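You operate a simulated robot arm through the tools that you are given. There is no shell and no other tool.

You are at the controls of a simulated robot arm. One attempt, no reset.

JOB
Press the two proud pegs in the top board flush with one cycle.
Fine: it lies under the tubes; shut the green and grey gates and set the driver dial to 50 mm first; motor on, one pull of the hand lever, motor off.

It is judged by the outcome, as a careful person would: the job done as asked, and still so three seconds after it is handed in. It fails if anything else is knocked over, pushed out of place, dropped, spilled or broken.

ROBOT AND FRAMES
A 6-joint arm with a two-finger gripper, fixed in place. Base frame: the origin is on the floor under the middle of its stand, x ahead of it, y to its left, z up. Readings come in mm, degrees, newtons and seconds.
It reaches about 1572 mm from its shoulder. Its first joint turns from -166.0 to 166.0 degrees. Payload 2.45 kg.
The tool frame sits at the grasp point between the pads (the TCP): z along the fingers, y along the line on which they close. The tips reach 20 mm beyond it. The gripper opens to 140 mm; its body begins 168 mm behind the TCP.
Orientation is that of the tool frame in the base frame, as a unit quaternion [x, y, z, w]. With the fingers straight down and closing along the base's y, the tool's x points along the base's -x, its y along +y and its z along -z.

CONTROLS
- The arm moves only by the tool apply_moves. Its argument "motion" is a list that holds one entry, the list of rows, each a list of 7 numbers: the turn, a rotation vector about the tool's x, y, z in degrees, then the shift along the tool's x, y, z in mm, then the gripper command, from -1 (shut) to 1 (fully open), values between in proportion. In form: [[[wx, wy, wz, dx, dy, dz, gripper], ...]]. A call has 1 to 20 rows; each row shifts and turns the commanded pose from where the row before left it, along the tool's axes as they then stand. Each row takes 0.2 s and may step no farther than 50 mm and 8.6 degrees from the row before; otherwise, or with a gripper value out of range, the whole call is refused. A pose out of reach is approached as far as the arm can. The call stops where the force on the tool passes 90 N (or 10 N more than at its start, if that is more) or the arm is blocked; 0.2 s more then pass. The fingers move at their own pace (about 45 mm/s each) and stop on an object; they squeeze with about 32 N. The grip force told is the motor's: it shows also when the fingers shut on nothing. Time passes only in rows, and 0.2 s behind the last, so rows that do not move let the fingers close. It gives the time, the measured TCP pose, the force on the tool (base axes), the opening and the grip force at its end, in the units of the frame above (readings bear some noise), with the torque about the TCP (base axes, N m) and any sound that the robot's microphone picked up.
- Cameras (640 x 400 px; columns grow to the right, rows downward): "scene" is fixed at [50.5, 499.2, 1613.6]; the picture's right is [-0.54, -0.84, 0.00], its down [-0.21, 0.14, -0.97] and it looks along [0.81, -0.52, -0.26] (base axes); focal length 308 px, centre (320, 200). "wrist" rides on the gripper at [78, 11, -209] in the tool frame; the picture's right is [-0.14, 0.99, 0.00], its down [-0.92, -0.13, -0.37] and it looks along [-0.37, -0.05, 0.93] (tool axes); focal length 280 px, centre (320, 200). There is no depth. A picture from a camera that has moved, and an enlarged one, comes with that camera's place and axes in the base frame and with its lens.
- snapshot(camera): a new picture of that camera. No time passes.
- zoom(camera, box): a new picture of the part [left, top, right, bottom] of that camera's present view, enlarged. No time passes.
- sign_off(): hands the job in; it is judged then, once.

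Places have to be worked out from the pictures, the camera data and where the tool is seen. Open the gripper and draw the arm clear of the work before you hand the job in, unless the task says otherwise.

The tools are called after "Call:" as name(argument=value, ...) on one line, values as JSON. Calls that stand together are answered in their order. apply_moves: Moves the arm, as the interface text tells. Its arguments: {"type":"object","properties":{"motion":{"type":"array","items":{"type":"array","items":{"type":"array","items":{"type":"number"}}}}},"required":["motion"]} The other tools are called the same way: snapshot (camera) takes a picture; zoom (camera, box) takes an enlarged picture of a part of a camera's view; sign_off () hands the job in.

At the start:

```text
clock: 0.0
tool_pos: [519.6, -224.5, 1509.0]
orientation: [0.0, 1.0, 0.0, -0.001]
force: [0.5, 0.2, -1.0]
ft_torque: [0.0, 0.0, -0.02]
gripper_width: 140.1
finger_force: 0.1
```

scene: 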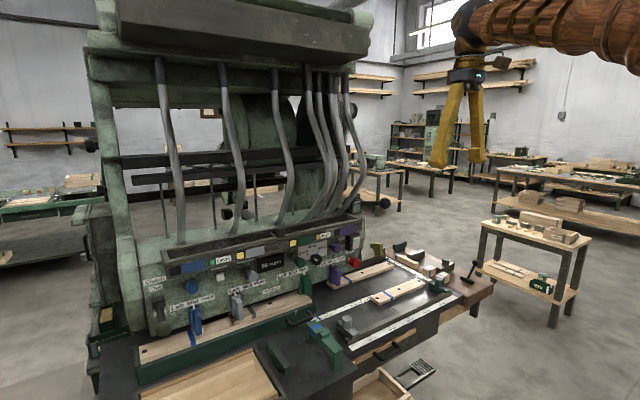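
wrist: 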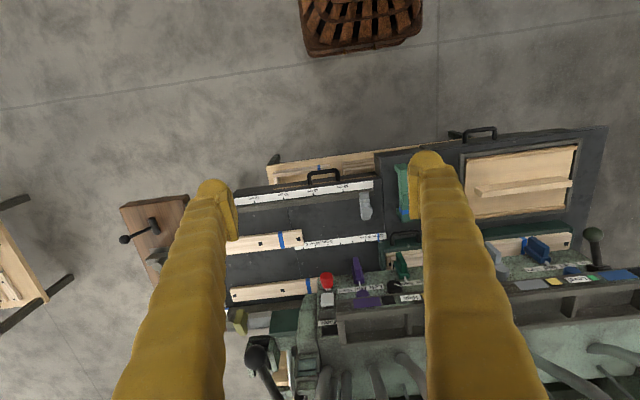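

I start by looking closely at the machine's panel and the board area before moving anything.

Call:
zoom(camera="scene", box=[130, 220, 290, 320])

Call:
zoom(camera="scene", box=[230, 210, 390, 310])

Call:
zoom(camera="scene", box=[340, 230, 500, 330])

Call:
zoom(camera="scene", box=[80, 280, 280, 400])

Call:
zoom(camera="wrist", box=[220, 160, 420, 285])

Call:
zoom(camera="wrist", box=[220, 240, 420, 365])

Call:
zoom(camera="wrist", box=[440, 200, 640, 325])

```text
4.00 times, centred on (210, 270) of scene
camera zoom: at [50.5, 499.2, 1613.6], right [-0.54, -0.84, 0.0], down [-0.21, 0.14, -0.97], along [0.81, -0.52, -0.26], focal length 1233 px, centre (760, -80)
```

zoom: 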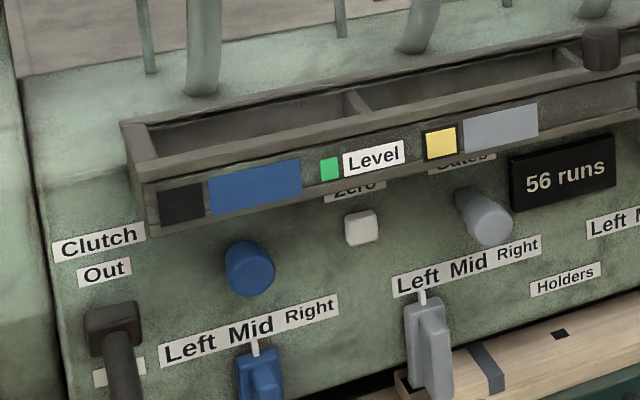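

```text
4.00 times, centred on (310, 260) of scene
camera zoom: at [50.5, 499.2, 1613.6], right [-0.54, -0.84, 0.0], down [-0.21, 0.14, -0.97], along [0.81, -0.52, -0.26], focal length 1233 px, centre (360, -40)
```

zoom: 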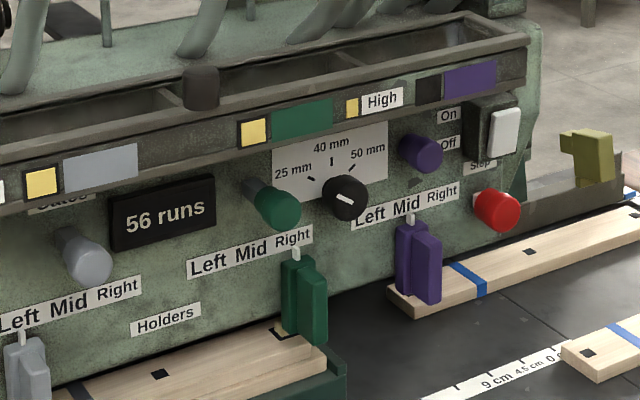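

```text
4.00 times, centred on (420, 280) of scene
camera zoom: at [50.5, 499.2, 1613.6], right [-0.54, -0.84, 0.0], down [-0.21, 0.14, -0.97], along [0.81, -0.52, -0.26], focal length 1233 px, centre (-80, -120)
```

zoom: 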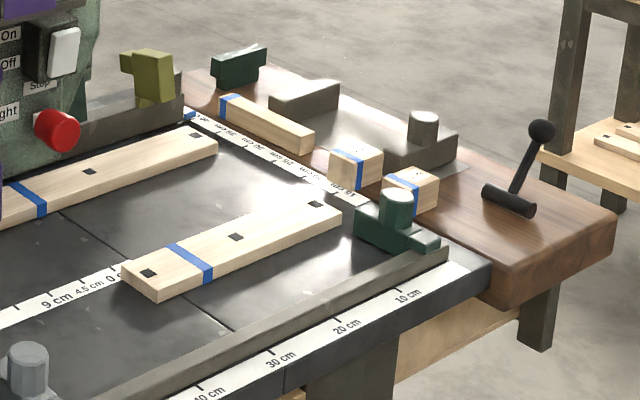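

```text
3.20 times, centred on (180, 340) of scene
camera zoom: at [50.5, 499.2, 1613.6], right [-0.54, -0.84, 0.0], down [-0.21, 0.14, -0.97], along [0.81, -0.52, -0.26], focal length 987 px, centre (768, -248)
```

zoom: 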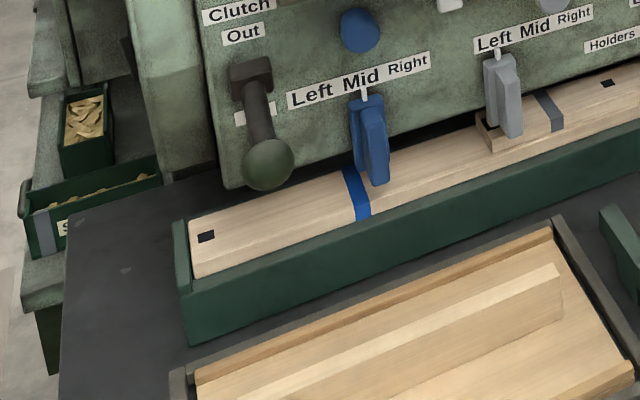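

```text
3.20 times, centred on (320, 222) of wrist
camera zoom: at [441.8, -211.8, 1718.3], right [0.14, 0.99, 0.0], down [0.92, -0.13, 0.37], along [0.37, -0.05, -0.93], focal length 897 px, centre (320, 128)
```

zoom: 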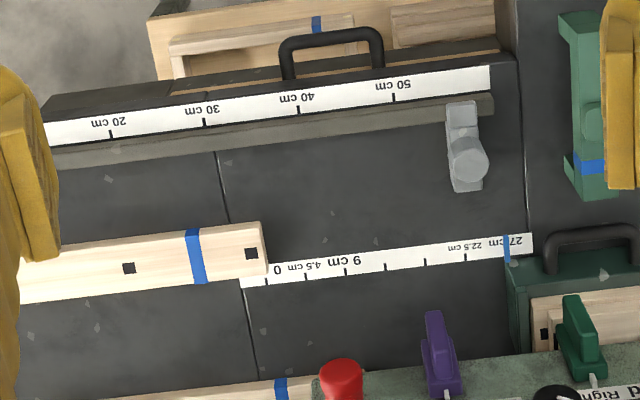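

```text
3.20 times, centred on (320, 302) of wrist
camera zoom: at [441.8, -211.8, 1718.3], right [0.14, 0.99, 0.0], down [0.92, -0.13, 0.37], along [0.37, -0.05, -0.93], focal length 897 px, centre (320, -128)
```

zoom: 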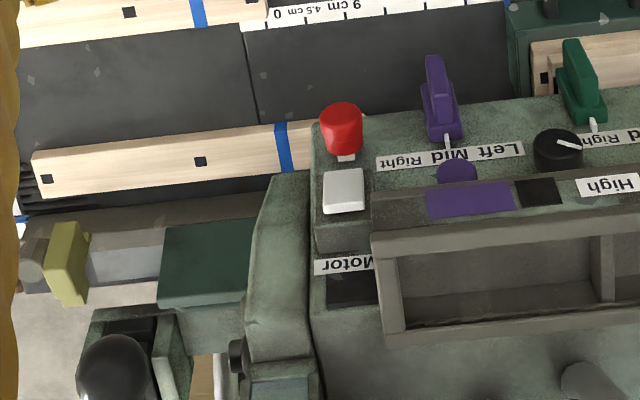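

```text
3.20 times, centred on (540, 262) of wrist
camera zoom: at [441.8, -211.8, 1718.3], right [0.14, 0.99, 0.0], down [0.92, -0.13, 0.37], along [0.37, -0.05, -0.93], focal length 897 px, centre (-384, 0)
```

zoom: 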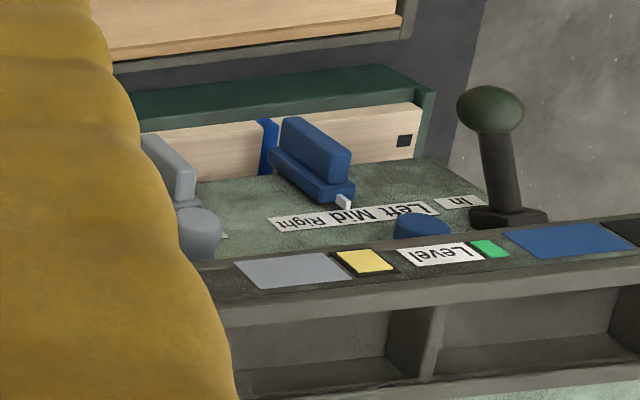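

The panel faces the robot: I see four colour knobs, a "Gates" label half hidden, the dial, a motor rocker and a red stop. I triangulate the red button at about (974, -264, 1025). I'll roll the wrist 180° in the free space here so the camera sits above the fingers once they point forward.

Call:
apply_moves(motion=[[[0, 0, 8.57, 0, 0, 0, 1], [0, 0, 8.57, 0, 0, 0, 1], [0, 0, 8.57, 0, 0, 0, 1], [0, 0, 8.57, 0, 0, 0, 1], [0, 0, 8.57, 0, 0, 0, 1], [0, 0, 8.57, 0, 0, 0, 1], [0, 0, 8.57, 0, 0, 0, 1], [0, 0, 8.57, 0, 0, 0, 1], [0, 0, 8.57, 0, 0, 0, 1], [0, 0, 8.57, 0, 0, 0, 1], [0, 0, 8.57, 0, 0, 0, 1], [0, 0, 8.57, 0, 0, 0, 1], [0, 0, 8.57, 0, 0, 0, 1], [0, 0, 8.57, 0, 0, 0, 1], [0, 0, 8.57, 0, 0, 0, 1], [0, 0, 8.57, 0, 0, 0, 1], [0, 0, 8.57, 0, 0, 0, 1], [0, 0, 8.57, 0, 0, 0, 1], [0, 0, 8.57, 0, 0, 0, 1], [0, 0, 8.57, 0, 0, 0, 1]]])

```text
clock: 4.2
tool_pos: [520.1, -224.8, 1509.5]
orientation: [0.997, 0.075, 0.0, 0.0]
force: [-0.2, 0.5, 0.1]
ft_torque: [-0.01, -0.03, 0.0]
gripper_width: 139.9
finger_force: 0.1
```

The roll worked cleanly. Now I finish the last degrees and tilt the fingers forward toward the panel, still in open space.

Call:
apply_moves(motion=[[[0, 0, 8.6, 0, 0, 0, 1], [0, 8.57, 0, 0, 0, 0, 1], [0, 8.57, 0, 0, 0, 0, 1], [0, 8.57, 0, 0, 0, 0, 1], [0, 8.57, 0, 0, 0, 0, 1], [0, 8.57, 0, 0, 0, 0, 1], [0, 8.57, 0, 0, 0, 0, 1], [0, 8.57, 0, 0, 0, 0, 1]]])

Call:
snapshot(camera="wrist")

Call:
snapshot(camera="scene")

```text
clock: 5.5
tool_pos: [590.4, -274.6, 1411.9]
orientation: [0.965, -0.016, 0.256, -0.047]
force: [-0.2, -0.3, 0.5]
ft_torque: [-0.04, 0.0, -0.01]
gripper_width: 139.9
finger_force: 0.1
stopped in row 6: the arm was blocked; the commanded pose is now the measured one
```

```text
taken
camera wrist: at [555.4, -306.5, 1630.8], right [-0.13, -0.98, -0.17], down [-0.98, 0.15, -0.12], along [0.14, 0.15, -0.98], focal length 280 px, centre (320, 200)
```

wrist: 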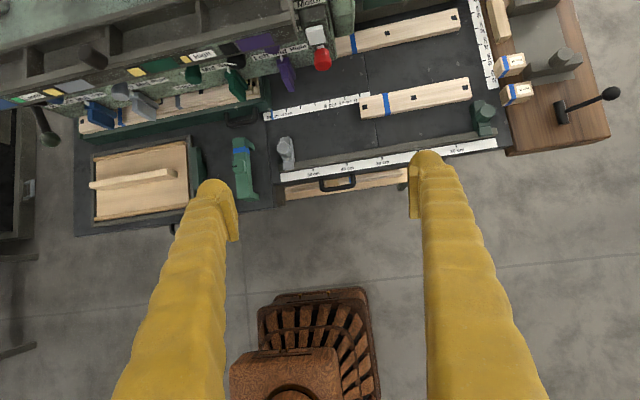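

```text
taken
```

scene: 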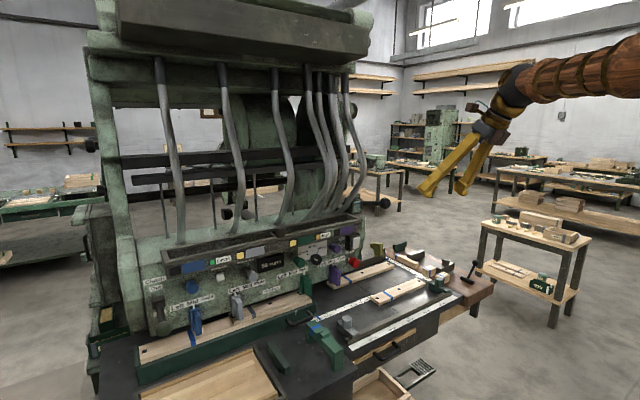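

The arm reported being blocked partway through the tilt with no contact force, so it looks like a wrist limit or singularity there. I'll look at the arm's shape before trying another way.

Call:
zoom(camera="scene", box=[400, 20, 640, 220])

Call:
zoom(camera="wrist", box=[0, 0, 240, 150])

Call:
zoom(camera="wrist", box=[240, 0, 480, 150])

Call:
zoom(camera="wrist", box=[430, 0, 640, 160])

```text
2.00 times, centred on (520, 120) of scene
camera zoom: at [50.5, 499.2, 1613.6], right [-0.54, -0.84, 0.0], down [-0.21, 0.14, -0.97], along [0.81, -0.52, -0.26], focal length 617 px, centre (-80, 360)
```

zoom: 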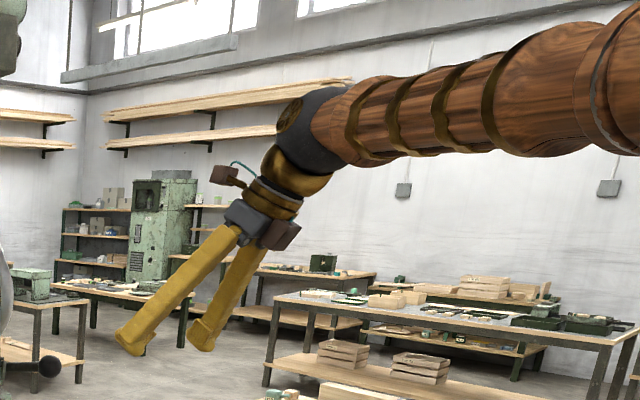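

```text
2.67 times, centred on (120, 75) of wrist
camera zoom: at [555.4, -306.5, 1630.8], right [-0.13, -0.98, -0.17], down [-0.98, 0.15, -0.12], along [0.14, 0.15, -0.98], focal length 748 px, centre (853, 533)
```

zoom: 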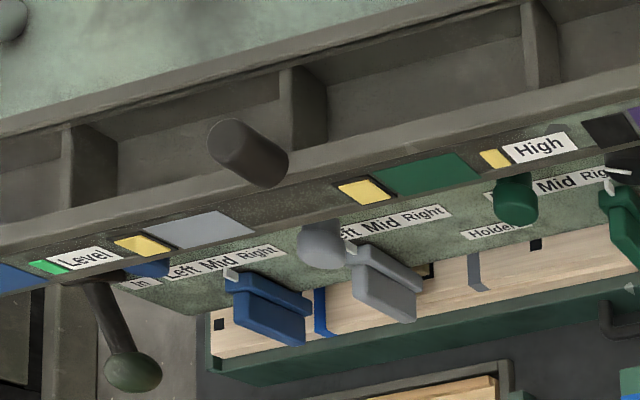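

```text
2.67 times, centred on (360, 75) of wrist
camera zoom: at [555.4, -306.5, 1630.8], right [-0.13, -0.98, -0.17], down [-0.98, 0.15, -0.12], along [0.14, 0.15, -0.98], focal length 748 px, centre (213, 533)
```

zoom: 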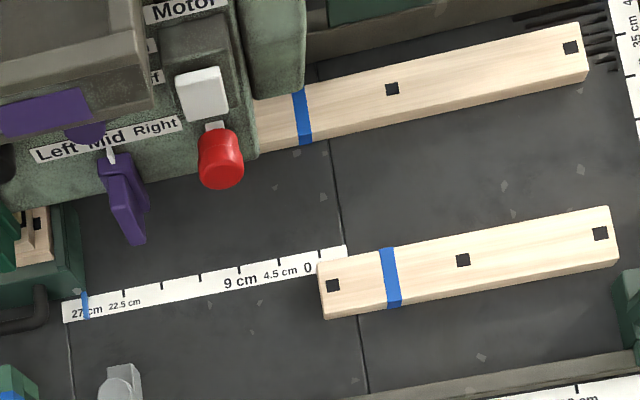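

```text
2.50 times, centred on (535, 80) of wrist
camera zoom: at [555.4, -306.5, 1630.8], right [-0.13, -0.98, -0.17], down [-0.98, 0.15, -0.12], along [0.14, 0.15, -0.98], focal length 701 px, centre (-218, 500)
```

zoom: 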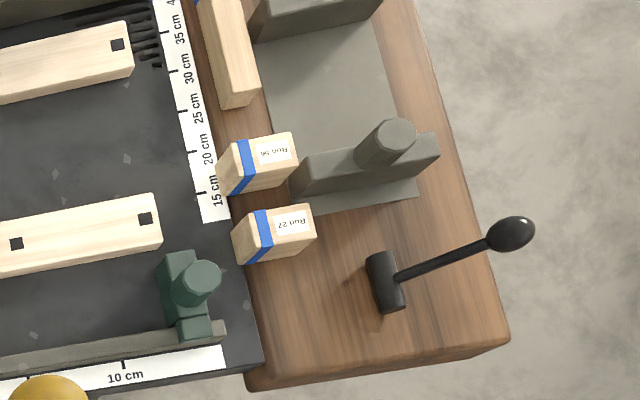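

It's a spherical-wrist arm, and the fast tilt probably ran near a wrist singularity. I'll square up the tool at a 30° tilt, then shift slowly left and down in open space (x below 650) to view the panel from the front.

Call:
apply_moves(motion=[[[-2.4, 0.2, -1.6, 0, 0, 0, 1], [-2.3, 0.2, -1.6, 0, 0, 0, 1], [0, 0, 0, -11.7, -39.3, 11.7, 1], [0, 0, 0, -11.7, -39.3, 11.7, 1], [0, 0, 0, -11.7, -39.3, 11.7, 1], [0, 0, 0, -11.7, -39.3, 11.7, 1], [0, 0, 0, -11.7, -39.3, 11.7, 1], [0, 0, 0, -11.7, -39.3, 11.7, 1], [0, 0, 0, -11.7, -39.3, 11.7, 1], [0, 0, 0, 0, 0, 0, 1]]])

```text
clock: 6.9
tool_pos: [626.1, -155.5, 1267.7]
orientation: [0.981, -0.005, 0.19, -0.024]
force: [0.0, 0.6, -0.6]
ft_torque: [0.03, 0.01, 0.02]
gripper_width: 140.1
finger_force: 0.0
stopped in row 6: the arm was blocked; the commanded pose is now the measured one
```

Blocked again with no contact, always when the wrist is brought back toward the base, so the elbow likely can't fold further. The tray front edge triangulates to about x=903, z=1212, so there is room ahead; I'll move the tool forward instead.

Call:
apply_moves(motion=[[[0, 0, 0, 27.6, -10, 11.6, 1], [0, 0, 0, 27.6, -10, 11.6, 1], [0, 0, 0, 27.6, -10, 11.6, 1], [0, 0, 0, 27.6, -10, 11.6, 1], [0, 0, 0, 27.6, -10, 11.6, 1], [0, 0, 0, 0, 0, 0, 1]]])

Call:
snapshot(camera="scene")

Call:
snapshot(camera="wrist")

```text
clock: 8.3
tool_pos: [775.1, -107.2, 1269.0]
orientation: [0.981, -0.006, 0.191, -0.023]
force: [0.3, -0.1, 0.6]
ft_torque: [0.04, -0.02, -0.02]
gripper_width: 139.9
finger_force: 0.1
```

```text
taken
```

scene: 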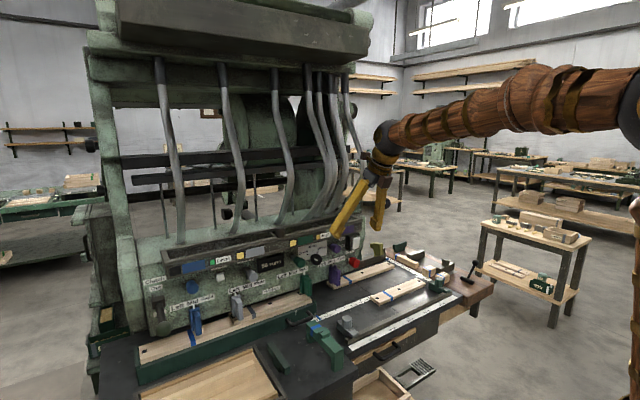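

```text
taken
camera wrist: at [769.7, -127.4, 1492.0], right [-0.13, -0.99, -0.1], down [-0.99, 0.13, 0.0], along [0.01, 0.1, -0.99], focal length 280 px, centre (320, 200)
```

wrist: 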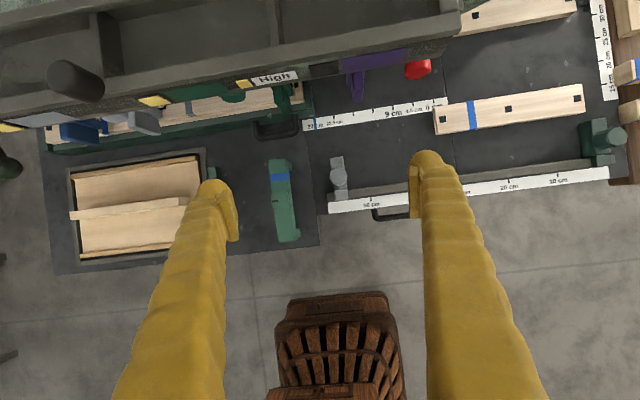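

That move was exact, so the limit only bites when the wrist is high and close in. Before continuing I zoom in tightly on the dial, lamps, switch and clutch from the fixed camera.

Call:
zoom(camera="scene", box=[290, 235, 340, 266])

Call:
zoom(camera="scene", box=[320, 225, 370, 256])

Call:
zoom(camera="scene", box=[225, 245, 275, 276])

Call:
zoom(camera="scene", box=[130, 265, 210, 345])

Call:
zoom(camera="scene", box=[70, 280, 150, 400])

Call:
zoom(camera="scene", box=[80, 120, 280, 245])

Call:
zoom(camera="scene", box=[230, 60, 390, 160])

```text
12.80 times, centred on (315, 250) of scene
camera zoom: at [50.5, 499.2, 1613.6], right [-0.54, -0.84, 0.0], down [-0.21, 0.14, -0.97], along [0.81, -0.52, -0.26], focal length 3947 px, centre (384, -446)
```

zoom: 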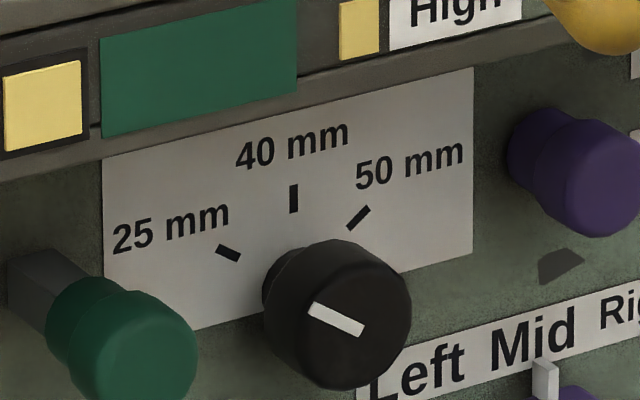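

```text
12.80 times, centred on (345, 240) of scene
camera zoom: at [50.5, 499.2, 1613.6], right [-0.54, -0.84, 0.0], down [-0.21, 0.14, -0.97], along [0.81, -0.52, -0.26], focal length 3947 px, centre (0, -318)
```

zoom: 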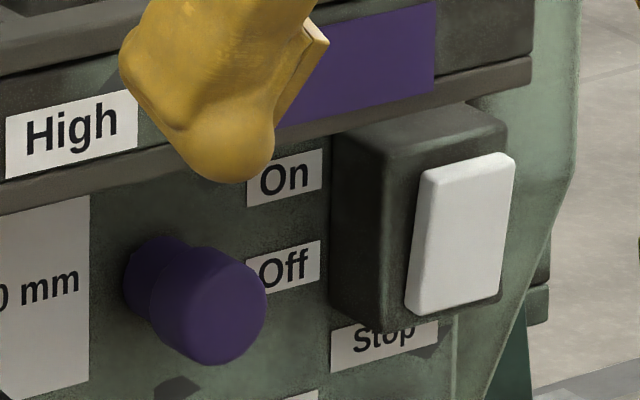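

```text
12.80 times, centred on (250, 260) of scene
camera zoom: at [50.5, 499.2, 1613.6], right [-0.54, -0.84, 0.0], down [-0.21, 0.14, -0.97], along [0.81, -0.52, -0.26], focal length 3947 px, centre (1216, -574)
```

zoom: 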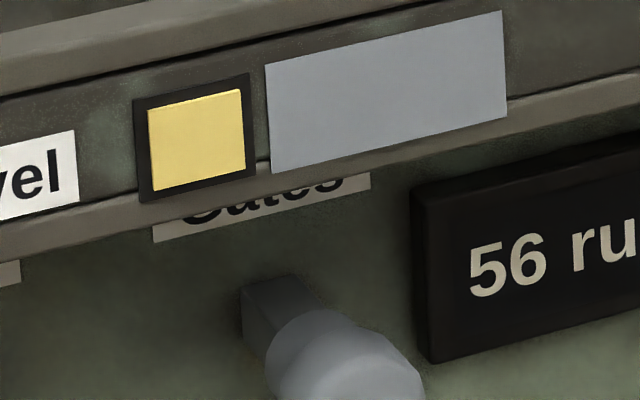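

```text
5.00 times, centred on (170, 305) of scene
camera zoom: at [50.5, 499.2, 1613.6], right [-0.54, -0.84, 0.0], down [-0.21, 0.14, -0.97], along [0.81, -0.52, -0.26], focal length 1542 px, centre (1070, -325)
```

zoom: 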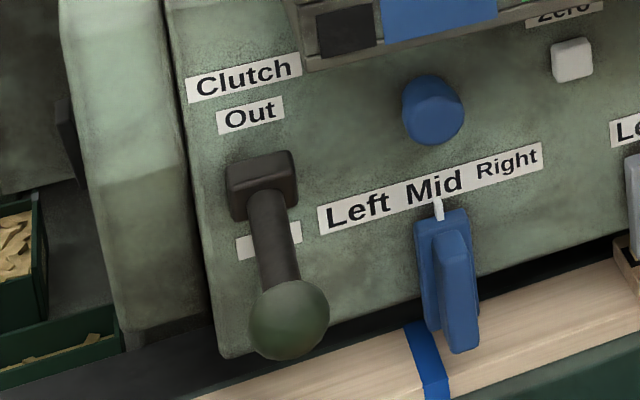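

```text
3.33 times, centred on (110, 340) of scene
camera zoom: at [50.5, 499.2, 1613.6], right [-0.54, -0.84, 0.0], down [-0.21, 0.14, -0.97], along [0.81, -0.52, -0.26], focal length 1028 px, centre (1020, -267)
```

zoom: 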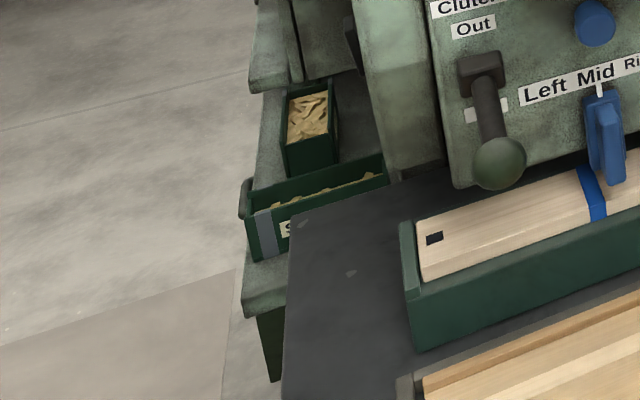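

```text
3.20 times, centred on (180, 182) of scene
camera zoom: at [50.5, 499.2, 1613.6], right [-0.54, -0.84, 0.0], down [-0.21, 0.14, -0.97], along [0.81, -0.52, -0.26], focal length 987 px, centre (768, 256)
```

zoom: 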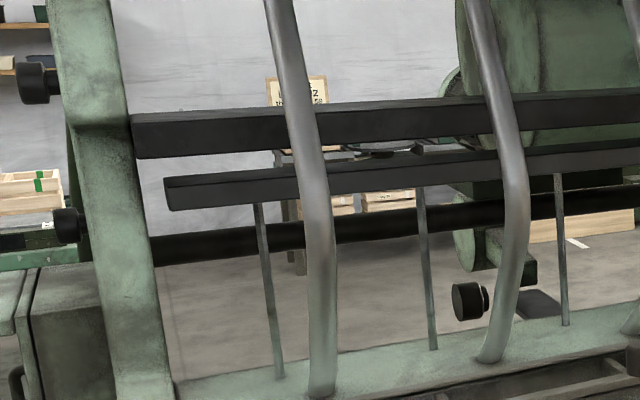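

```text
4.00 times, centred on (310, 110) of scene
camera zoom: at [50.5, 499.2, 1613.6], right [-0.54, -0.84, 0.0], down [-0.21, 0.14, -0.97], along [0.81, -0.52, -0.26], focal length 1233 px, centre (360, 560)
```

zoom: 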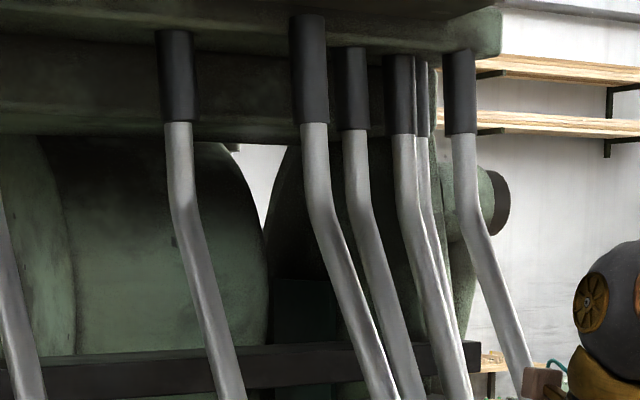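

The dial pointer lies toward 25 mm, so it needs roughly 110° clockwise; the grey and green lamps are lit and those two knobs stand out. Next I look for the hand lever and the proud pegs in the views I have.

Call:
zoom(camera="scene", box=[340, 170, 420, 270])

Call:
zoom(camera="wrist", box=[0, 0, 320, 200])

Call:
zoom(camera="wrist", box=[320, 0, 640, 200])

Call:
zoom(camera="scene", box=[200, 60, 300, 220])

```text
4.00 times, centred on (380, 220) of scene
camera zoom: at [50.5, 499.2, 1613.6], right [-0.54, -0.84, 0.0], down [-0.21, 0.14, -0.97], along [0.81, -0.52, -0.26], focal length 1233 px, centre (80, 120)
```

zoom: 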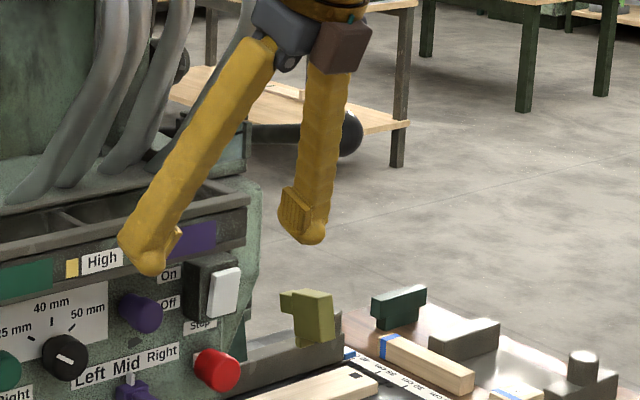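

```text
2.00 times, centred on (160, 100) of wrist
camera zoom: at [769.7, -127.4, 1492.0], right [-0.13, -0.99, -0.1], down [-0.99, 0.13, 0.0], along [0.01, 0.1, -0.99], focal length 561 px, centre (640, 400)
```

zoom: 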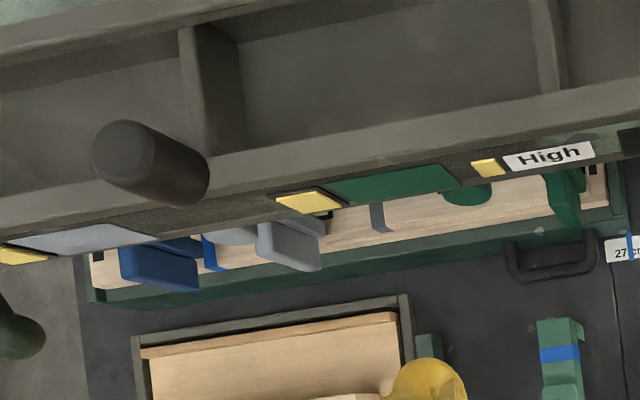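

```text
2.00 times, centred on (480, 100) of wrist
camera zoom: at [769.7, -127.4, 1492.0], right [-0.13, -0.99, -0.1], down [-0.99, 0.13, 0.0], along [0.01, 0.1, -0.99], focal length 561 px, centre (0, 400)
```

zoom: 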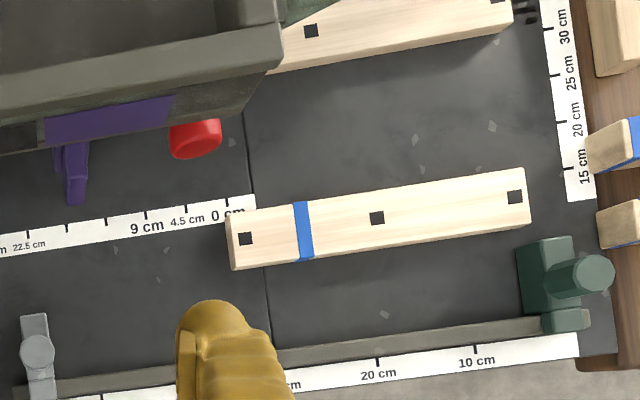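

```text
2.50 times, centred on (250, 140) of scene
camera zoom: at [50.5, 499.2, 1613.6], right [-0.54, -0.84, 0.0], down [-0.21, 0.14, -0.97], along [0.81, -0.52, -0.26], focal length 771 px, centre (495, 350)
```

zoom: 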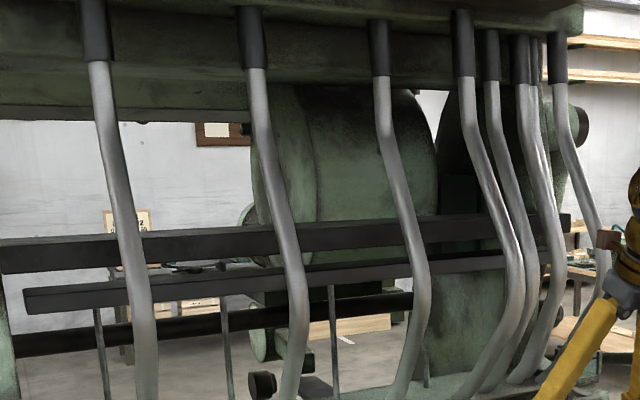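

I place the hand lever's ball at about (952, -422, 1270) on the machine's right side, and there seem to be small wooden stubs near the grey and green levers. I'll square the tool, drop to about z=1150 in front of the tray and tilt forward slowly to see the panel face.

Call:
apply_moves(motion=[[[-2.46, 0, -1.18, 0, 0, 0, 1], [0, 0, 0, -24, -10, 22.7, 1], [0, 0, 0, -24, -10, 22.7, 1], [0, 0, 0, -24, -10, 22.7, 1], [0, 0, 0, -24, -10, 22.7, 1], [0, 4.3, 0, 0, 0, 0, 1], [0, 4.3, 0, 0, 0, 0, 1], [0, 4.3, 0, 0, 0, 0, 1], [0, 4.3, 0, 0, 0, 0, 1], [0, 4.3, 0, 0, 0, 0, 1], [0, 4.3, 0, 0, 0, 0, 1], [0, 0, 0, 0, 0, 0, 1]]])

Call:
snapshot(camera="wrist")

Call:
snapshot(camera="scene")

```text
clock: 10.9
tool_pos: [719.9, -66.6, 1149.2]
orientation: [0.914, 0.0, 0.406, 0.0]
force: [0.2, -0.1, 0.6]
ft_torque: [0.01, 0.02, 0.03]
gripper_width: 140.1
finger_force: 0.1
```

```text
taken
camera wrist: at [618.6, -77.0, 1347.9], right [-0.09, -0.99, -0.1], down [-0.89, 0.13, -0.44], along [0.44, 0.05, -0.89], focal length 280 px, centre (320, 200)
```

wrist: 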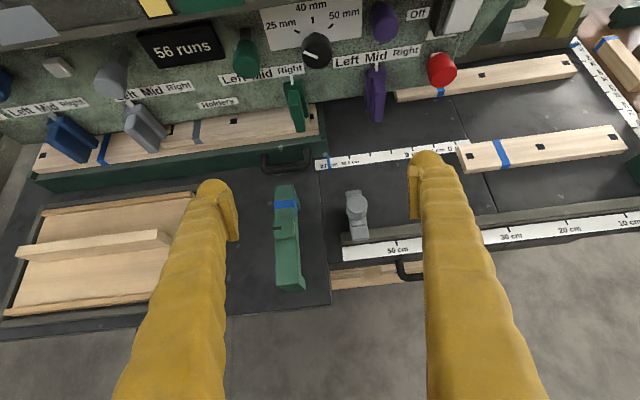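

```text
taken
```

scene: 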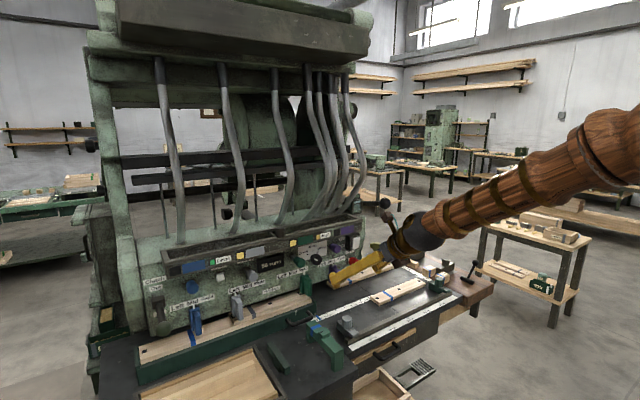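

The slow approach works, and now I see the panel well. I'll shift to y≈0 (arm plane aligned with the tool) and tilt further for a head-on view.

Call:
apply_moves(motion=[[[0, 0, 0, 0, -33, 0, 1], [0, 0, 0, 0, -33, 0, 1], [0, 3, 0, 0, 0, 0, 1], [0, 3, 0, 0, 0, 0, 1], [0, 3, 0, 0, 0, 0, 1], [0, 3, 0, 0, 0, 0, 1], [0, 3, 0, 0, 0, 0, 1], [0, 3, 0, 0, 0, 0, 1], [0, 3, 0, 0, 0, 0, 1], [0, 3, 0, 0, 0, 0, 1], [0, 0, 0, 0, 0, 0, 1]]])

Call:
snapshot(camera="wrist")

Call:
snapshot(camera="scene")

```text
clock: 13.3
tool_pos: [718.8, 31.9, 1156.4]
orientation: [0.811, -0.001, 0.586, 0.004]
force: [-0.6, 0.3, 0.0]
ft_torque: [-0.01, 0.03, 0.01]
gripper_width: 139.9
finger_force: 0.0
out of reach, approached as far as the arm can: row 6, 7, 8, 9, 10
```

```text
taken
camera wrist: at [545.4, 23.6, 1296.2], right [-0.05, -0.99, -0.12], down [-0.64, 0.13, -0.76], along [0.77, 0.04, -0.64], focal length 280 px, centre (320, 200)
```

wrist: 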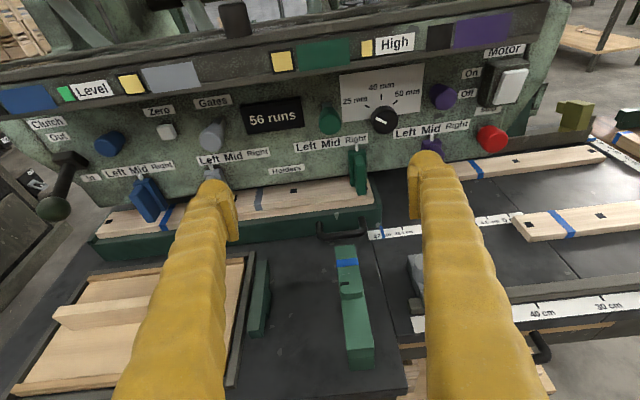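

```text
taken
```

scene: 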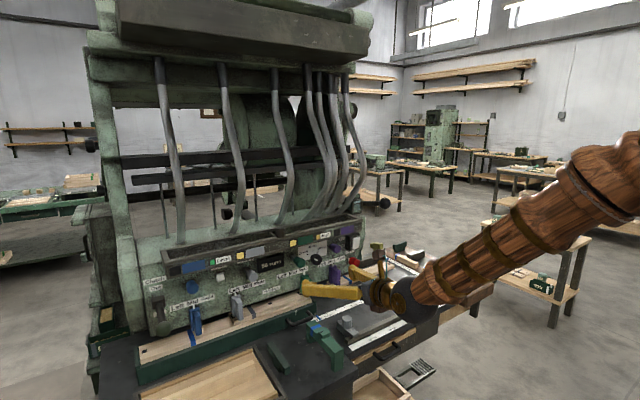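

Now the whole panel is in view. I zoom in to read labels, knobs, switch and the board in the holder.

Call:
zoom(camera="wrist", box=[0, 60, 160, 160])

Call:
zoom(camera="wrist", box=[100, 100, 260, 220])

Call:
zoom(camera="wrist", box=[230, 100, 410, 220])

Call:
zoom(camera="wrist", box=[400, 40, 580, 180])

Call:
zoom(camera="wrist", box=[80, 150, 240, 260])

```text
4.00 times, centred on (80, 110) of wrist
camera zoom: at [545.4, 23.6, 1296.2], right [-0.05, -0.99, -0.12], down [-0.64, 0.13, -0.76], along [0.77, 0.04, -0.64], focal length 1122 px, centre (1280, 560)
```

zoom: 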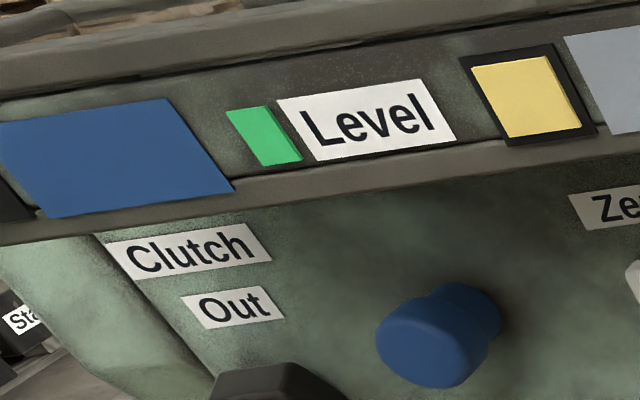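

```text
3.33 times, centred on (180, 160) of wrist
camera zoom: at [545.4, 23.6, 1296.2], right [-0.05, -0.99, -0.12], down [-0.64, 0.13, -0.76], along [0.77, 0.04, -0.64], focal length 935 px, centre (787, 333)
```

zoom: 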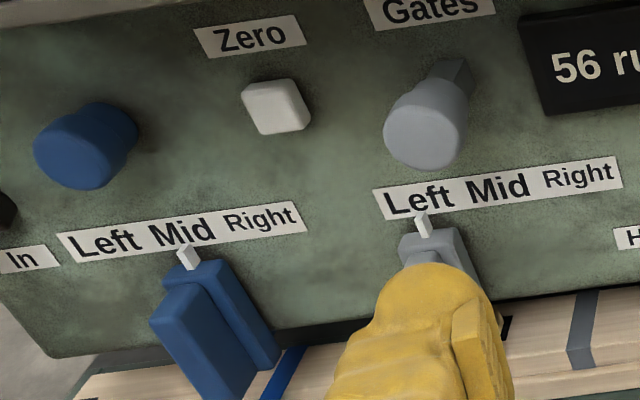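

```text
3.33 times, centred on (320, 160) of wrist
camera zoom: at [545.4, 23.6, 1296.2], right [-0.05, -0.99, -0.12], down [-0.64, 0.13, -0.76], along [0.77, 0.04, -0.64], focal length 935 px, centre (320, 333)
```

zoom: 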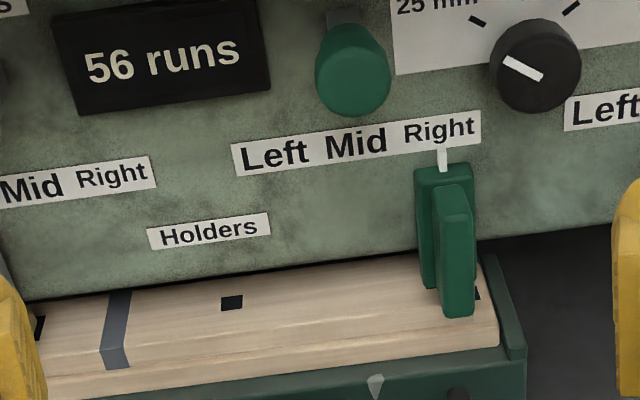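

```text
2.86 times, centred on (490, 110) of wrist
camera zoom: at [545.4, 23.6, 1296.2], right [-0.05, -0.99, -0.12], down [-0.64, 0.13, -0.76], along [0.77, 0.04, -0.64], focal length 801 px, centre (-166, 457)
```

zoom: 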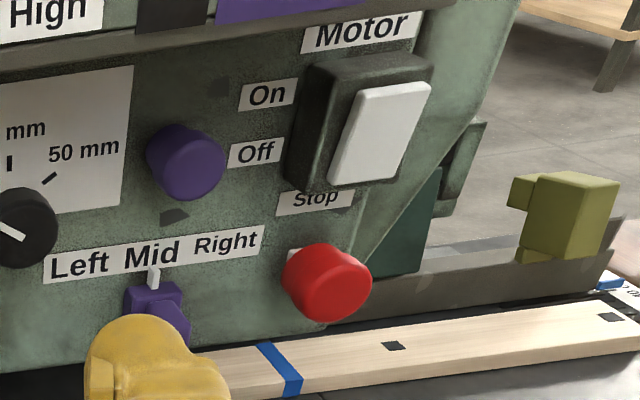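

```text
3.64 times, centred on (160, 205) of wrist
camera zoom: at [545.4, 23.6, 1296.2], right [-0.05, -0.99, -0.12], down [-0.64, 0.13, -0.76], along [0.77, 0.04, -0.64], focal length 1020 px, centre (902, 182)
```

zoom: 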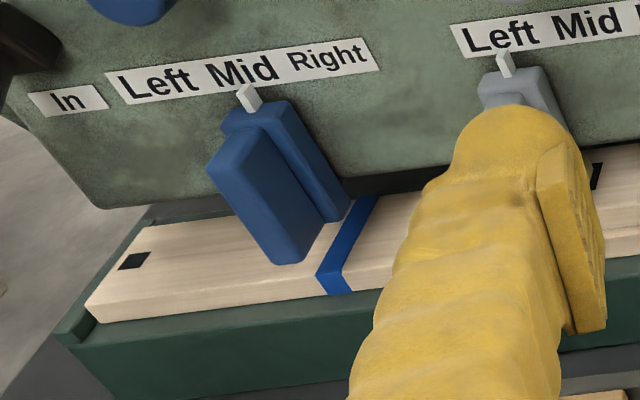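

With corrected geometry I get these positions: blue knob tip (958, 371, 1115), grey (938, 194, 1112), green (932, 11, 1111), purple (960, -165, 1112), dial face (965, -72, 1090), and panel face x≈1005. So grey and green stand about 24 mm out. I'll ease forward to x≈780 and level the tool.

Call:
apply_moves(motion=[[[0, 0, 0, -3.3, 0, 22, 1], [0, 0, 0, -3.3, 0, 22, 1], [0, 0, 0, -3.3, 0, 22, 1], [0, 0, 0, 0, 0, 0, 1], [0, 3.6, 0, 0, 0, 0, 1], [0, 3.6, 0, 0, 0, 0, 1], [0, 3.6, 0, 0, 0, 0, 1], [0, 3.6, 0, 0, 0, 0, 1], [0, 0, 0, 0, 0, 0, 1]]])

Call:
snapshot(camera="wrist")

Call:
snapshot(camera="scene")

```text
clock: 15.3
tool_pos: [775.8, 77.3, 1145.4]
orientation: [0.732, 0.001, 0.682, 0.009]
force: [-0.6, 0.5, -0.4]
ft_torque: [-0.03, -0.02, 0.0]
gripper_width: 140.0
finger_force: 0.1
out of reach, approached as far as the arm can: row 1, 2, 5, 6, 7, 8
```

```text
taken
camera wrist: at [571.7, 72.2, 1239.3], right [-0.02, -0.99, -0.12], down [-0.43, 0.12, -0.89], along [0.9, 0.03, -0.43], focal length 280 px, centre (320, 200)
```

wrist: 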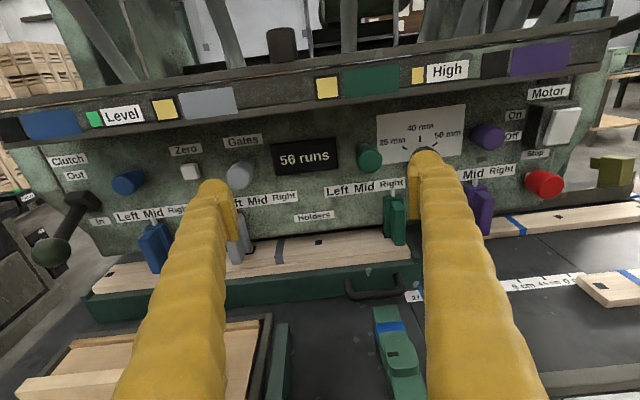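

```text
taken
```

scene: 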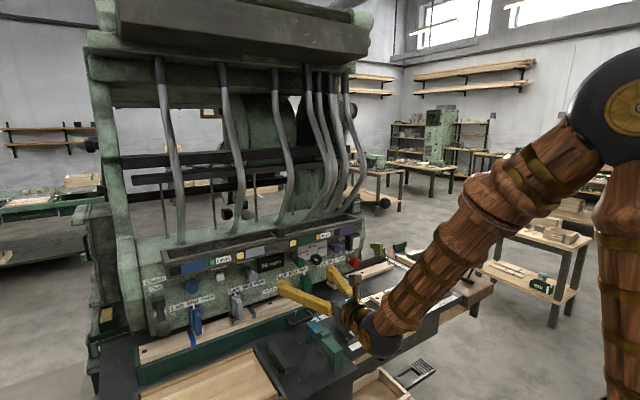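

The arm says it's at a limit here and drifted sideways to y=77 with no contact. Going forward should relax it, so I'll command x≈850 along the tool axis and check that the pose converges.

Call:
apply_moves(motion=[[[0, 0, 0, 1.1, 0, 17.5, 1], [0, 0, 0, 1.1, 0, 17.5, 1], [0, 0, 0, 1.1, 0, 17.5, 1], [0, 0, 0, 1.1, 0, 17.5, 1], [0, 0, 0, 0, 0, 0, 1], [0, 0, 0, 0, 0, 0, 1]]])

```text
clock: 16.7
tool_pos: [843.0, 91.1, 1154.7]
orientation: [0.73, -0.001, 0.683, 0.005]
force: [-0.5, 0.1, -0.6]
ft_torque: [0.0, -0.06, 0.01]
gripper_width: 140.1
finger_force: 0.1
out of reach, approached as far as the arm can: row 1, 2
```

Rows converged now; the tool is at (843, 91, 1155), nearly level. I close the fingers and shift to line up in front of the green knob (y≈11, z≈1111), staying short of it.

Call:
apply_moves(motion=[[[0, 0, 0, -10.8, 20, 0.9, -1], [0, 0, 0, -10.8, 20, 0.9, -1], [0, 0, 0, -10.8, 20, 0.9, -1], [0, 0, 0, -10.8, 20, 0.9, -1], [0, 0, 0, 0, 0, 0, -1], [0, 0, 0, 0, 0, 0, -1], [0, 0, 0, 0, 0, 0, -1], [0, 0, 0, 0, 0, 0, -1]]])

Call:
snapshot(camera="wrist")

Call:
snapshot(camera="scene")

```text
clock: 18.5
tool_pos: [847.3, 63.4, 1135.8]
orientation: [0.732, -0.001, 0.681, 0.02]
force: [-1.0, 0.3, 0.0]
ft_torque: [-0.03, -0.04, 0.03]
gripper_width: 0.0
finger_force: 16.0
out of reach, approached as far as the arm can: row 1, 2, 3, 4
```

```text
taken
camera wrist: at [643.7, 62.1, 1229.3], right [-0.04, -0.99, -0.11], down [-0.43, 0.11, -0.89], along [0.9, 0.01, -0.43], focal length 280 px, centre (320, 200)
```

wrist: 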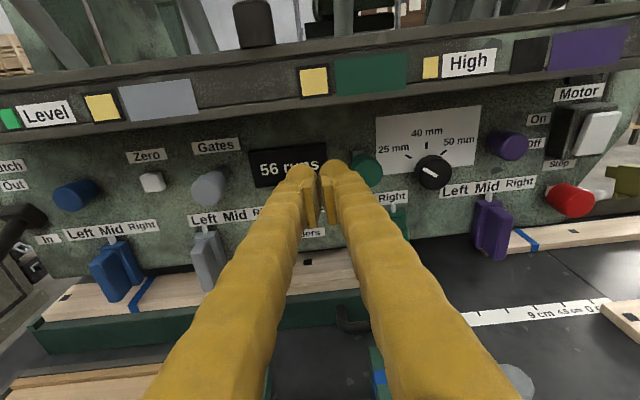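

```text
taken
```

scene: 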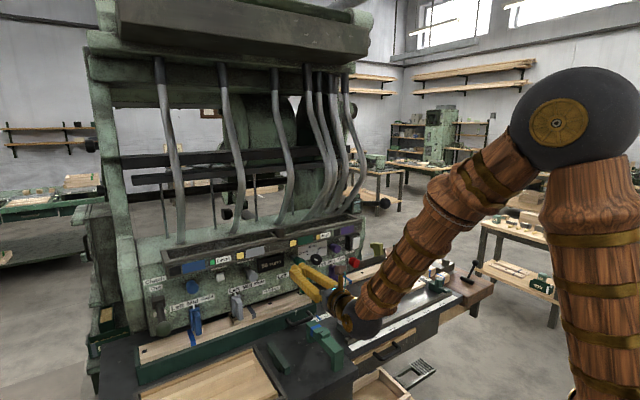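

Lateral motion is still being refused: when I passed through the wrist's straight position the forearm roll evidently flipped and now sits at its joint limit. I'll tilt back down slowly to undo that, then re-cross with the tool exactly in the arm's plane.

Call:
apply_moves(motion=[[[0, -4.3, 0, 0, 0, 0, -1], [0, -4.3, 0, 0, 0, 0, -1], [0, -4.3, 0, 0, 0, 0, -1], [0, -4.3, 0, 0, 0, 0, -1], [0, -4.3, 0, 0, 0, 0, -1], [0, -4.3, 0, 0, 0, 0, -1], [0, -4.3, 0, 0, 0, 0, -1], [0, -4.3, 0, 0, 0, 0, -1], [0, -4.3, 0, 0, 0, 0, -1], [0, -4.3, 0, 0, 0, 0, -1], [0, -4.3, 0, 0, 0, 0, -1], [0, 0, 0, 0, 0, 0, -1]]])

Call:
snapshot(camera="scene")

```text
clock: 21.1
tool_pos: [844.7, 60.9, 1136.5]
orientation: [0.931, -0.004, 0.366, 0.012]
force: [1.0, 1.3, 0.7]
ft_torque: [-0.06, -0.04, 0.01]
gripper_width: 0.0
finger_force: 29.1
out of reach, approached as far as the arm can: row 1, 8, 9
```

```text
taken
```

scene: 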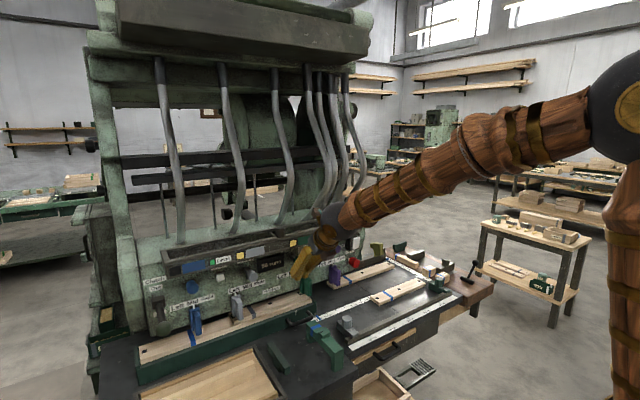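

The tilt back worked and the arm recovered. Now I square the tool and slide to y=0 so the arm plane and the tool direction coincide.

Call:
apply_moves(motion=[[[1.46, 0, 0.08, 0, 0, 0, -1], [0, 0, 0, -11, 20.3, -10.2, -1], [0, 0, 0, -11, 20.3, -10.2, -1], [0, 0, 0, -11, 20.3, -10.2, -1], [0, 0, 0, 0, 0, 0, -1], [0, 0, 0, 0, 0, 0, -1]]])

```text
clock: 22.5
tool_pos: [798.7, 24.0, 1125.9]
orientation: [0.929, -0.007, 0.369, 0.009]
force: [-0.5, 0.5, 0.1]
ft_torque: [-0.02, 0.0, -0.01]
gripper_width: 0.2
finger_force: 29.5
out of reach, approached as far as the arm can: row 2, 3, 4
```

The sideways moves are still truncated, so I want to see the actual wrist shape before choosing the next path.

Call:
zoom(camera="scene", box=[260, 100, 640, 340])

Call:
zoom(camera="scene", box=[280, 190, 380, 290])

```text
1.67 times, centred on (450, 220) of scene
camera zoom: at [50.5, 499.2, 1613.6], right [-0.54, -0.84, 0.0], down [-0.21, 0.14, -0.97], along [0.81, -0.52, -0.26], focal length 514 px, centre (103, 167)
```

zoom: 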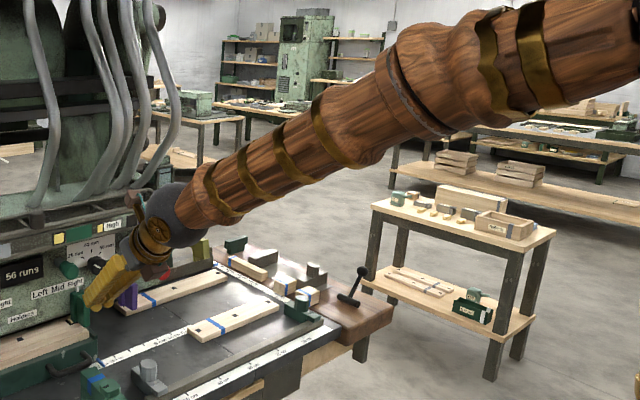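

```text
4.00 times, centred on (330, 240) of scene
camera zoom: at [50.5, 499.2, 1613.6], right [-0.54, -0.84, 0.0], down [-0.21, 0.14, -0.97], along [0.81, -0.52, -0.26], focal length 1233 px, centre (280, 40)
```

zoom: 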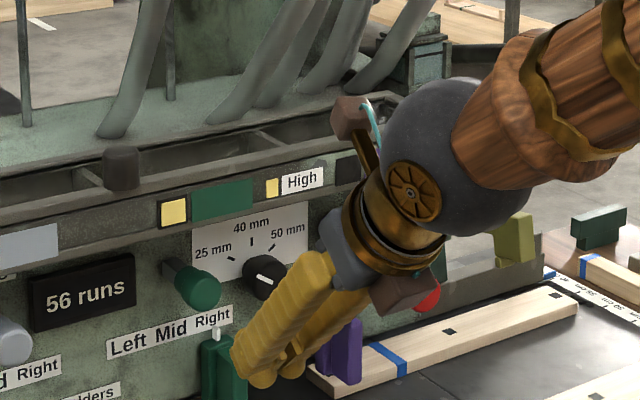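

The wrist is a roll-bend-roll type with a modest bend right now. I'll test a pure small sideways move to learn what is actually limiting it.

Call:
apply_moves(motion=[[[0, 0, 0, 0, 5, 0, -1], [0, 0, 0, 0, 5, 0, -1], [0, 0, 0, 0, 5, 0, -1], [0, 0, 0, 0, 5, 0, -1], [0, 0, 0, 0, 0, 0, -1]]])

```text
clock: 23.7
tool_pos: [799.0, 23.5, 1125.2]
orientation: [0.929, -0.007, 0.37, 0.009]
force: [-1.2, 0.2, 0.0]
ft_torque: [0.02, -0.02, -0.05]
gripper_width: 0.1
finger_force: 29.3
out of reach, approached as far as the arm can: row 1, 2, 3, 4
```

It is hard-stopped in that direction. I test a small roll each way to find whether the last joint is the one at its limit.

Call:
apply_moves(motion=[[[0, 0, -4, 0, 0, 0, -1], [0, 0, -4, 0, 0, 0, -1], [0, 0, 0, 0, 0, 0, -1]]])

Call:
apply_moves(motion=[[[0, 0, 0, 0, 10, 0, -1], [0, 0, 0, 0, 10, 0, -1], [0, 0, 0, 0, 0, 0, -1]]])

```text
clock: 24.5
tool_pos: [798.8, 36.0, 1121.0]
orientation: [0.928, 0.06, 0.366, 0.029]
force: [-0.1, -0.3, -0.6]
ft_torque: [-0.02, 0.01, -0.01]
gripper_width: 0.1
finger_force: 29.6
out of reach, approached as far as the arm can: row 1, 2
```

```text
clock: 25.3
tool_pos: [797.8, 28.9, 1117.1]
orientation: [0.928, 0.059, 0.367, 0.031]
force: [-0.4, -0.5, -0.2]
ft_torque: [-0.02, 0.04, 0.01]
gripper_width: 0.0
finger_force: 29.2
out of reach, approached as far as the arm can: row 1, 2
```

Rolling negative is refused too (it dragged the hand sideways), which points to the last joint being at its stop. I test the positive roll direction.

Call:
apply_moves(motion=[[[0, 0, 8, 0, 0, 0, -1], [0, 0, 8, 0, 0, 0, -1], [0, 0, 8, 0, 0, 0, -1], [0, 0, 0, 0, 0, 0, -1]]])

Call:
apply_moves(motion=[[[0, 0, 0, 0, 10, 0, -1], [0, 0, 0, 0, 10, 0, -1], [0, 0, 0, 0, 0, 0, -1]]])

```text
clock: 26.3
tool_pos: [797.7, 32.5, 1114.2]
orientation: [0.92, -0.136, 0.364, -0.048]
force: [0.2, -0.5, -0.1]
ft_torque: [-0.01, -0.02, -0.02]
gripper_width: 0.1
finger_force: 30.1
out of reach, approached as far as the arm can: row 1
```

```text
clock: 27.1
tool_pos: [792.7, 24.1, 1106.3]
orientation: [0.92, -0.134, 0.366, -0.047]
force: [-0.3, -0.6, 0.5]
ft_torque: [0.02, 0.01, 0.0]
gripper_width: 0.1
finger_force: 29.5
out of reach, approached as far as the arm can: row 1, 2
```

Positive roll moved freely, but sideways is still limited, so it's not just that joint. I back off: roll upright again while raising the tool, where the wrist bend is larger and everything moved accurately before.

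Call:
apply_moves(motion=[[[0, 0, 0, 10, 0, -20, -1], [0, 0, 0, 10, 0, -20, -1], [0, 0, 0, 10, 0, -20, -1], [0, 0, 0, 10, 0, -20, -1], [0, 0, 0, 0, 0, 0, -1]]])

Call:
snapshot(camera="scene")

```text
clock: 28.3
tool_pos: [761.8, 46.9, 1175.1]
orientation: [0.919, -0.135, 0.366, -0.044]
force: [0.4, 0.2, 0.3]
ft_torque: [0.0, -0.02, -0.01]
gripper_width: 0.2
finger_force: 29.4
out of reach, approached as far as the arm can: row 1, 2, 3, 4
```

```text
taken
```

scene: 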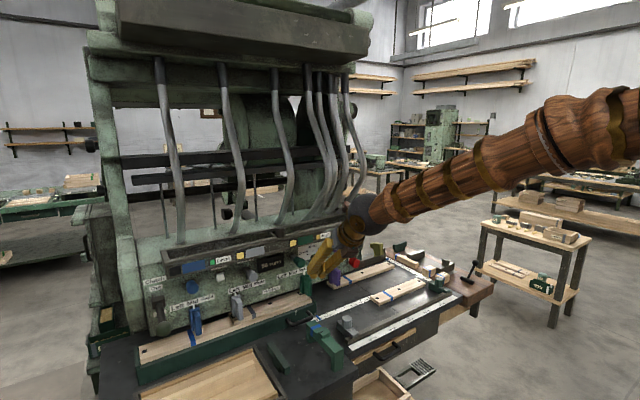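

The readings fit a clear picture: the last joint has a limit near ±166°, so my full 180° roll is what blocks the in-plane poses. I'll roll back by about 100° now and then tilt up to level, ending in a wrist posture with room on both sides.

Call:
apply_moves(motion=[[[0, 0, -8.3, 0, 0, 0, -1], [0, 0, -8.3, 0, 0, 0, -1], [0, 0, -8.3, 0, 0, 0, -1], [0, 0, -8.3, 0, 0, 0, -1], [0, 0, -8.3, 0, 0, 0, -1], [0, 0, -8.3, 0, 0, 0, -1], [0, 0, -8.3, 0, 0, 0, -1], [0, 0, -8.3, 0, 0, 0, -1], [0, 0, -8.3, 0, 0, 0, -1], [0, 0, -8.3, 0, 0, 0, -1], [0, 0, -8.3, 0, 0, 0, -1], [0, 0, -8.3, 0, 0, 0, -1], [0, 0, 0, 0, 0, 0, -1]]])

```text
clock: 31.1
tool_pos: [762.5, 55.6, 1172.4]
orientation: [0.696, 0.616, 0.273, 0.248]
force: [-0.1, -0.6, 0.2]
ft_torque: [0.02, 0.01, 0.02]
gripper_width: 0.2
finger_force: 29.4
out of reach, approached as far as the arm can: row 1, 6
```

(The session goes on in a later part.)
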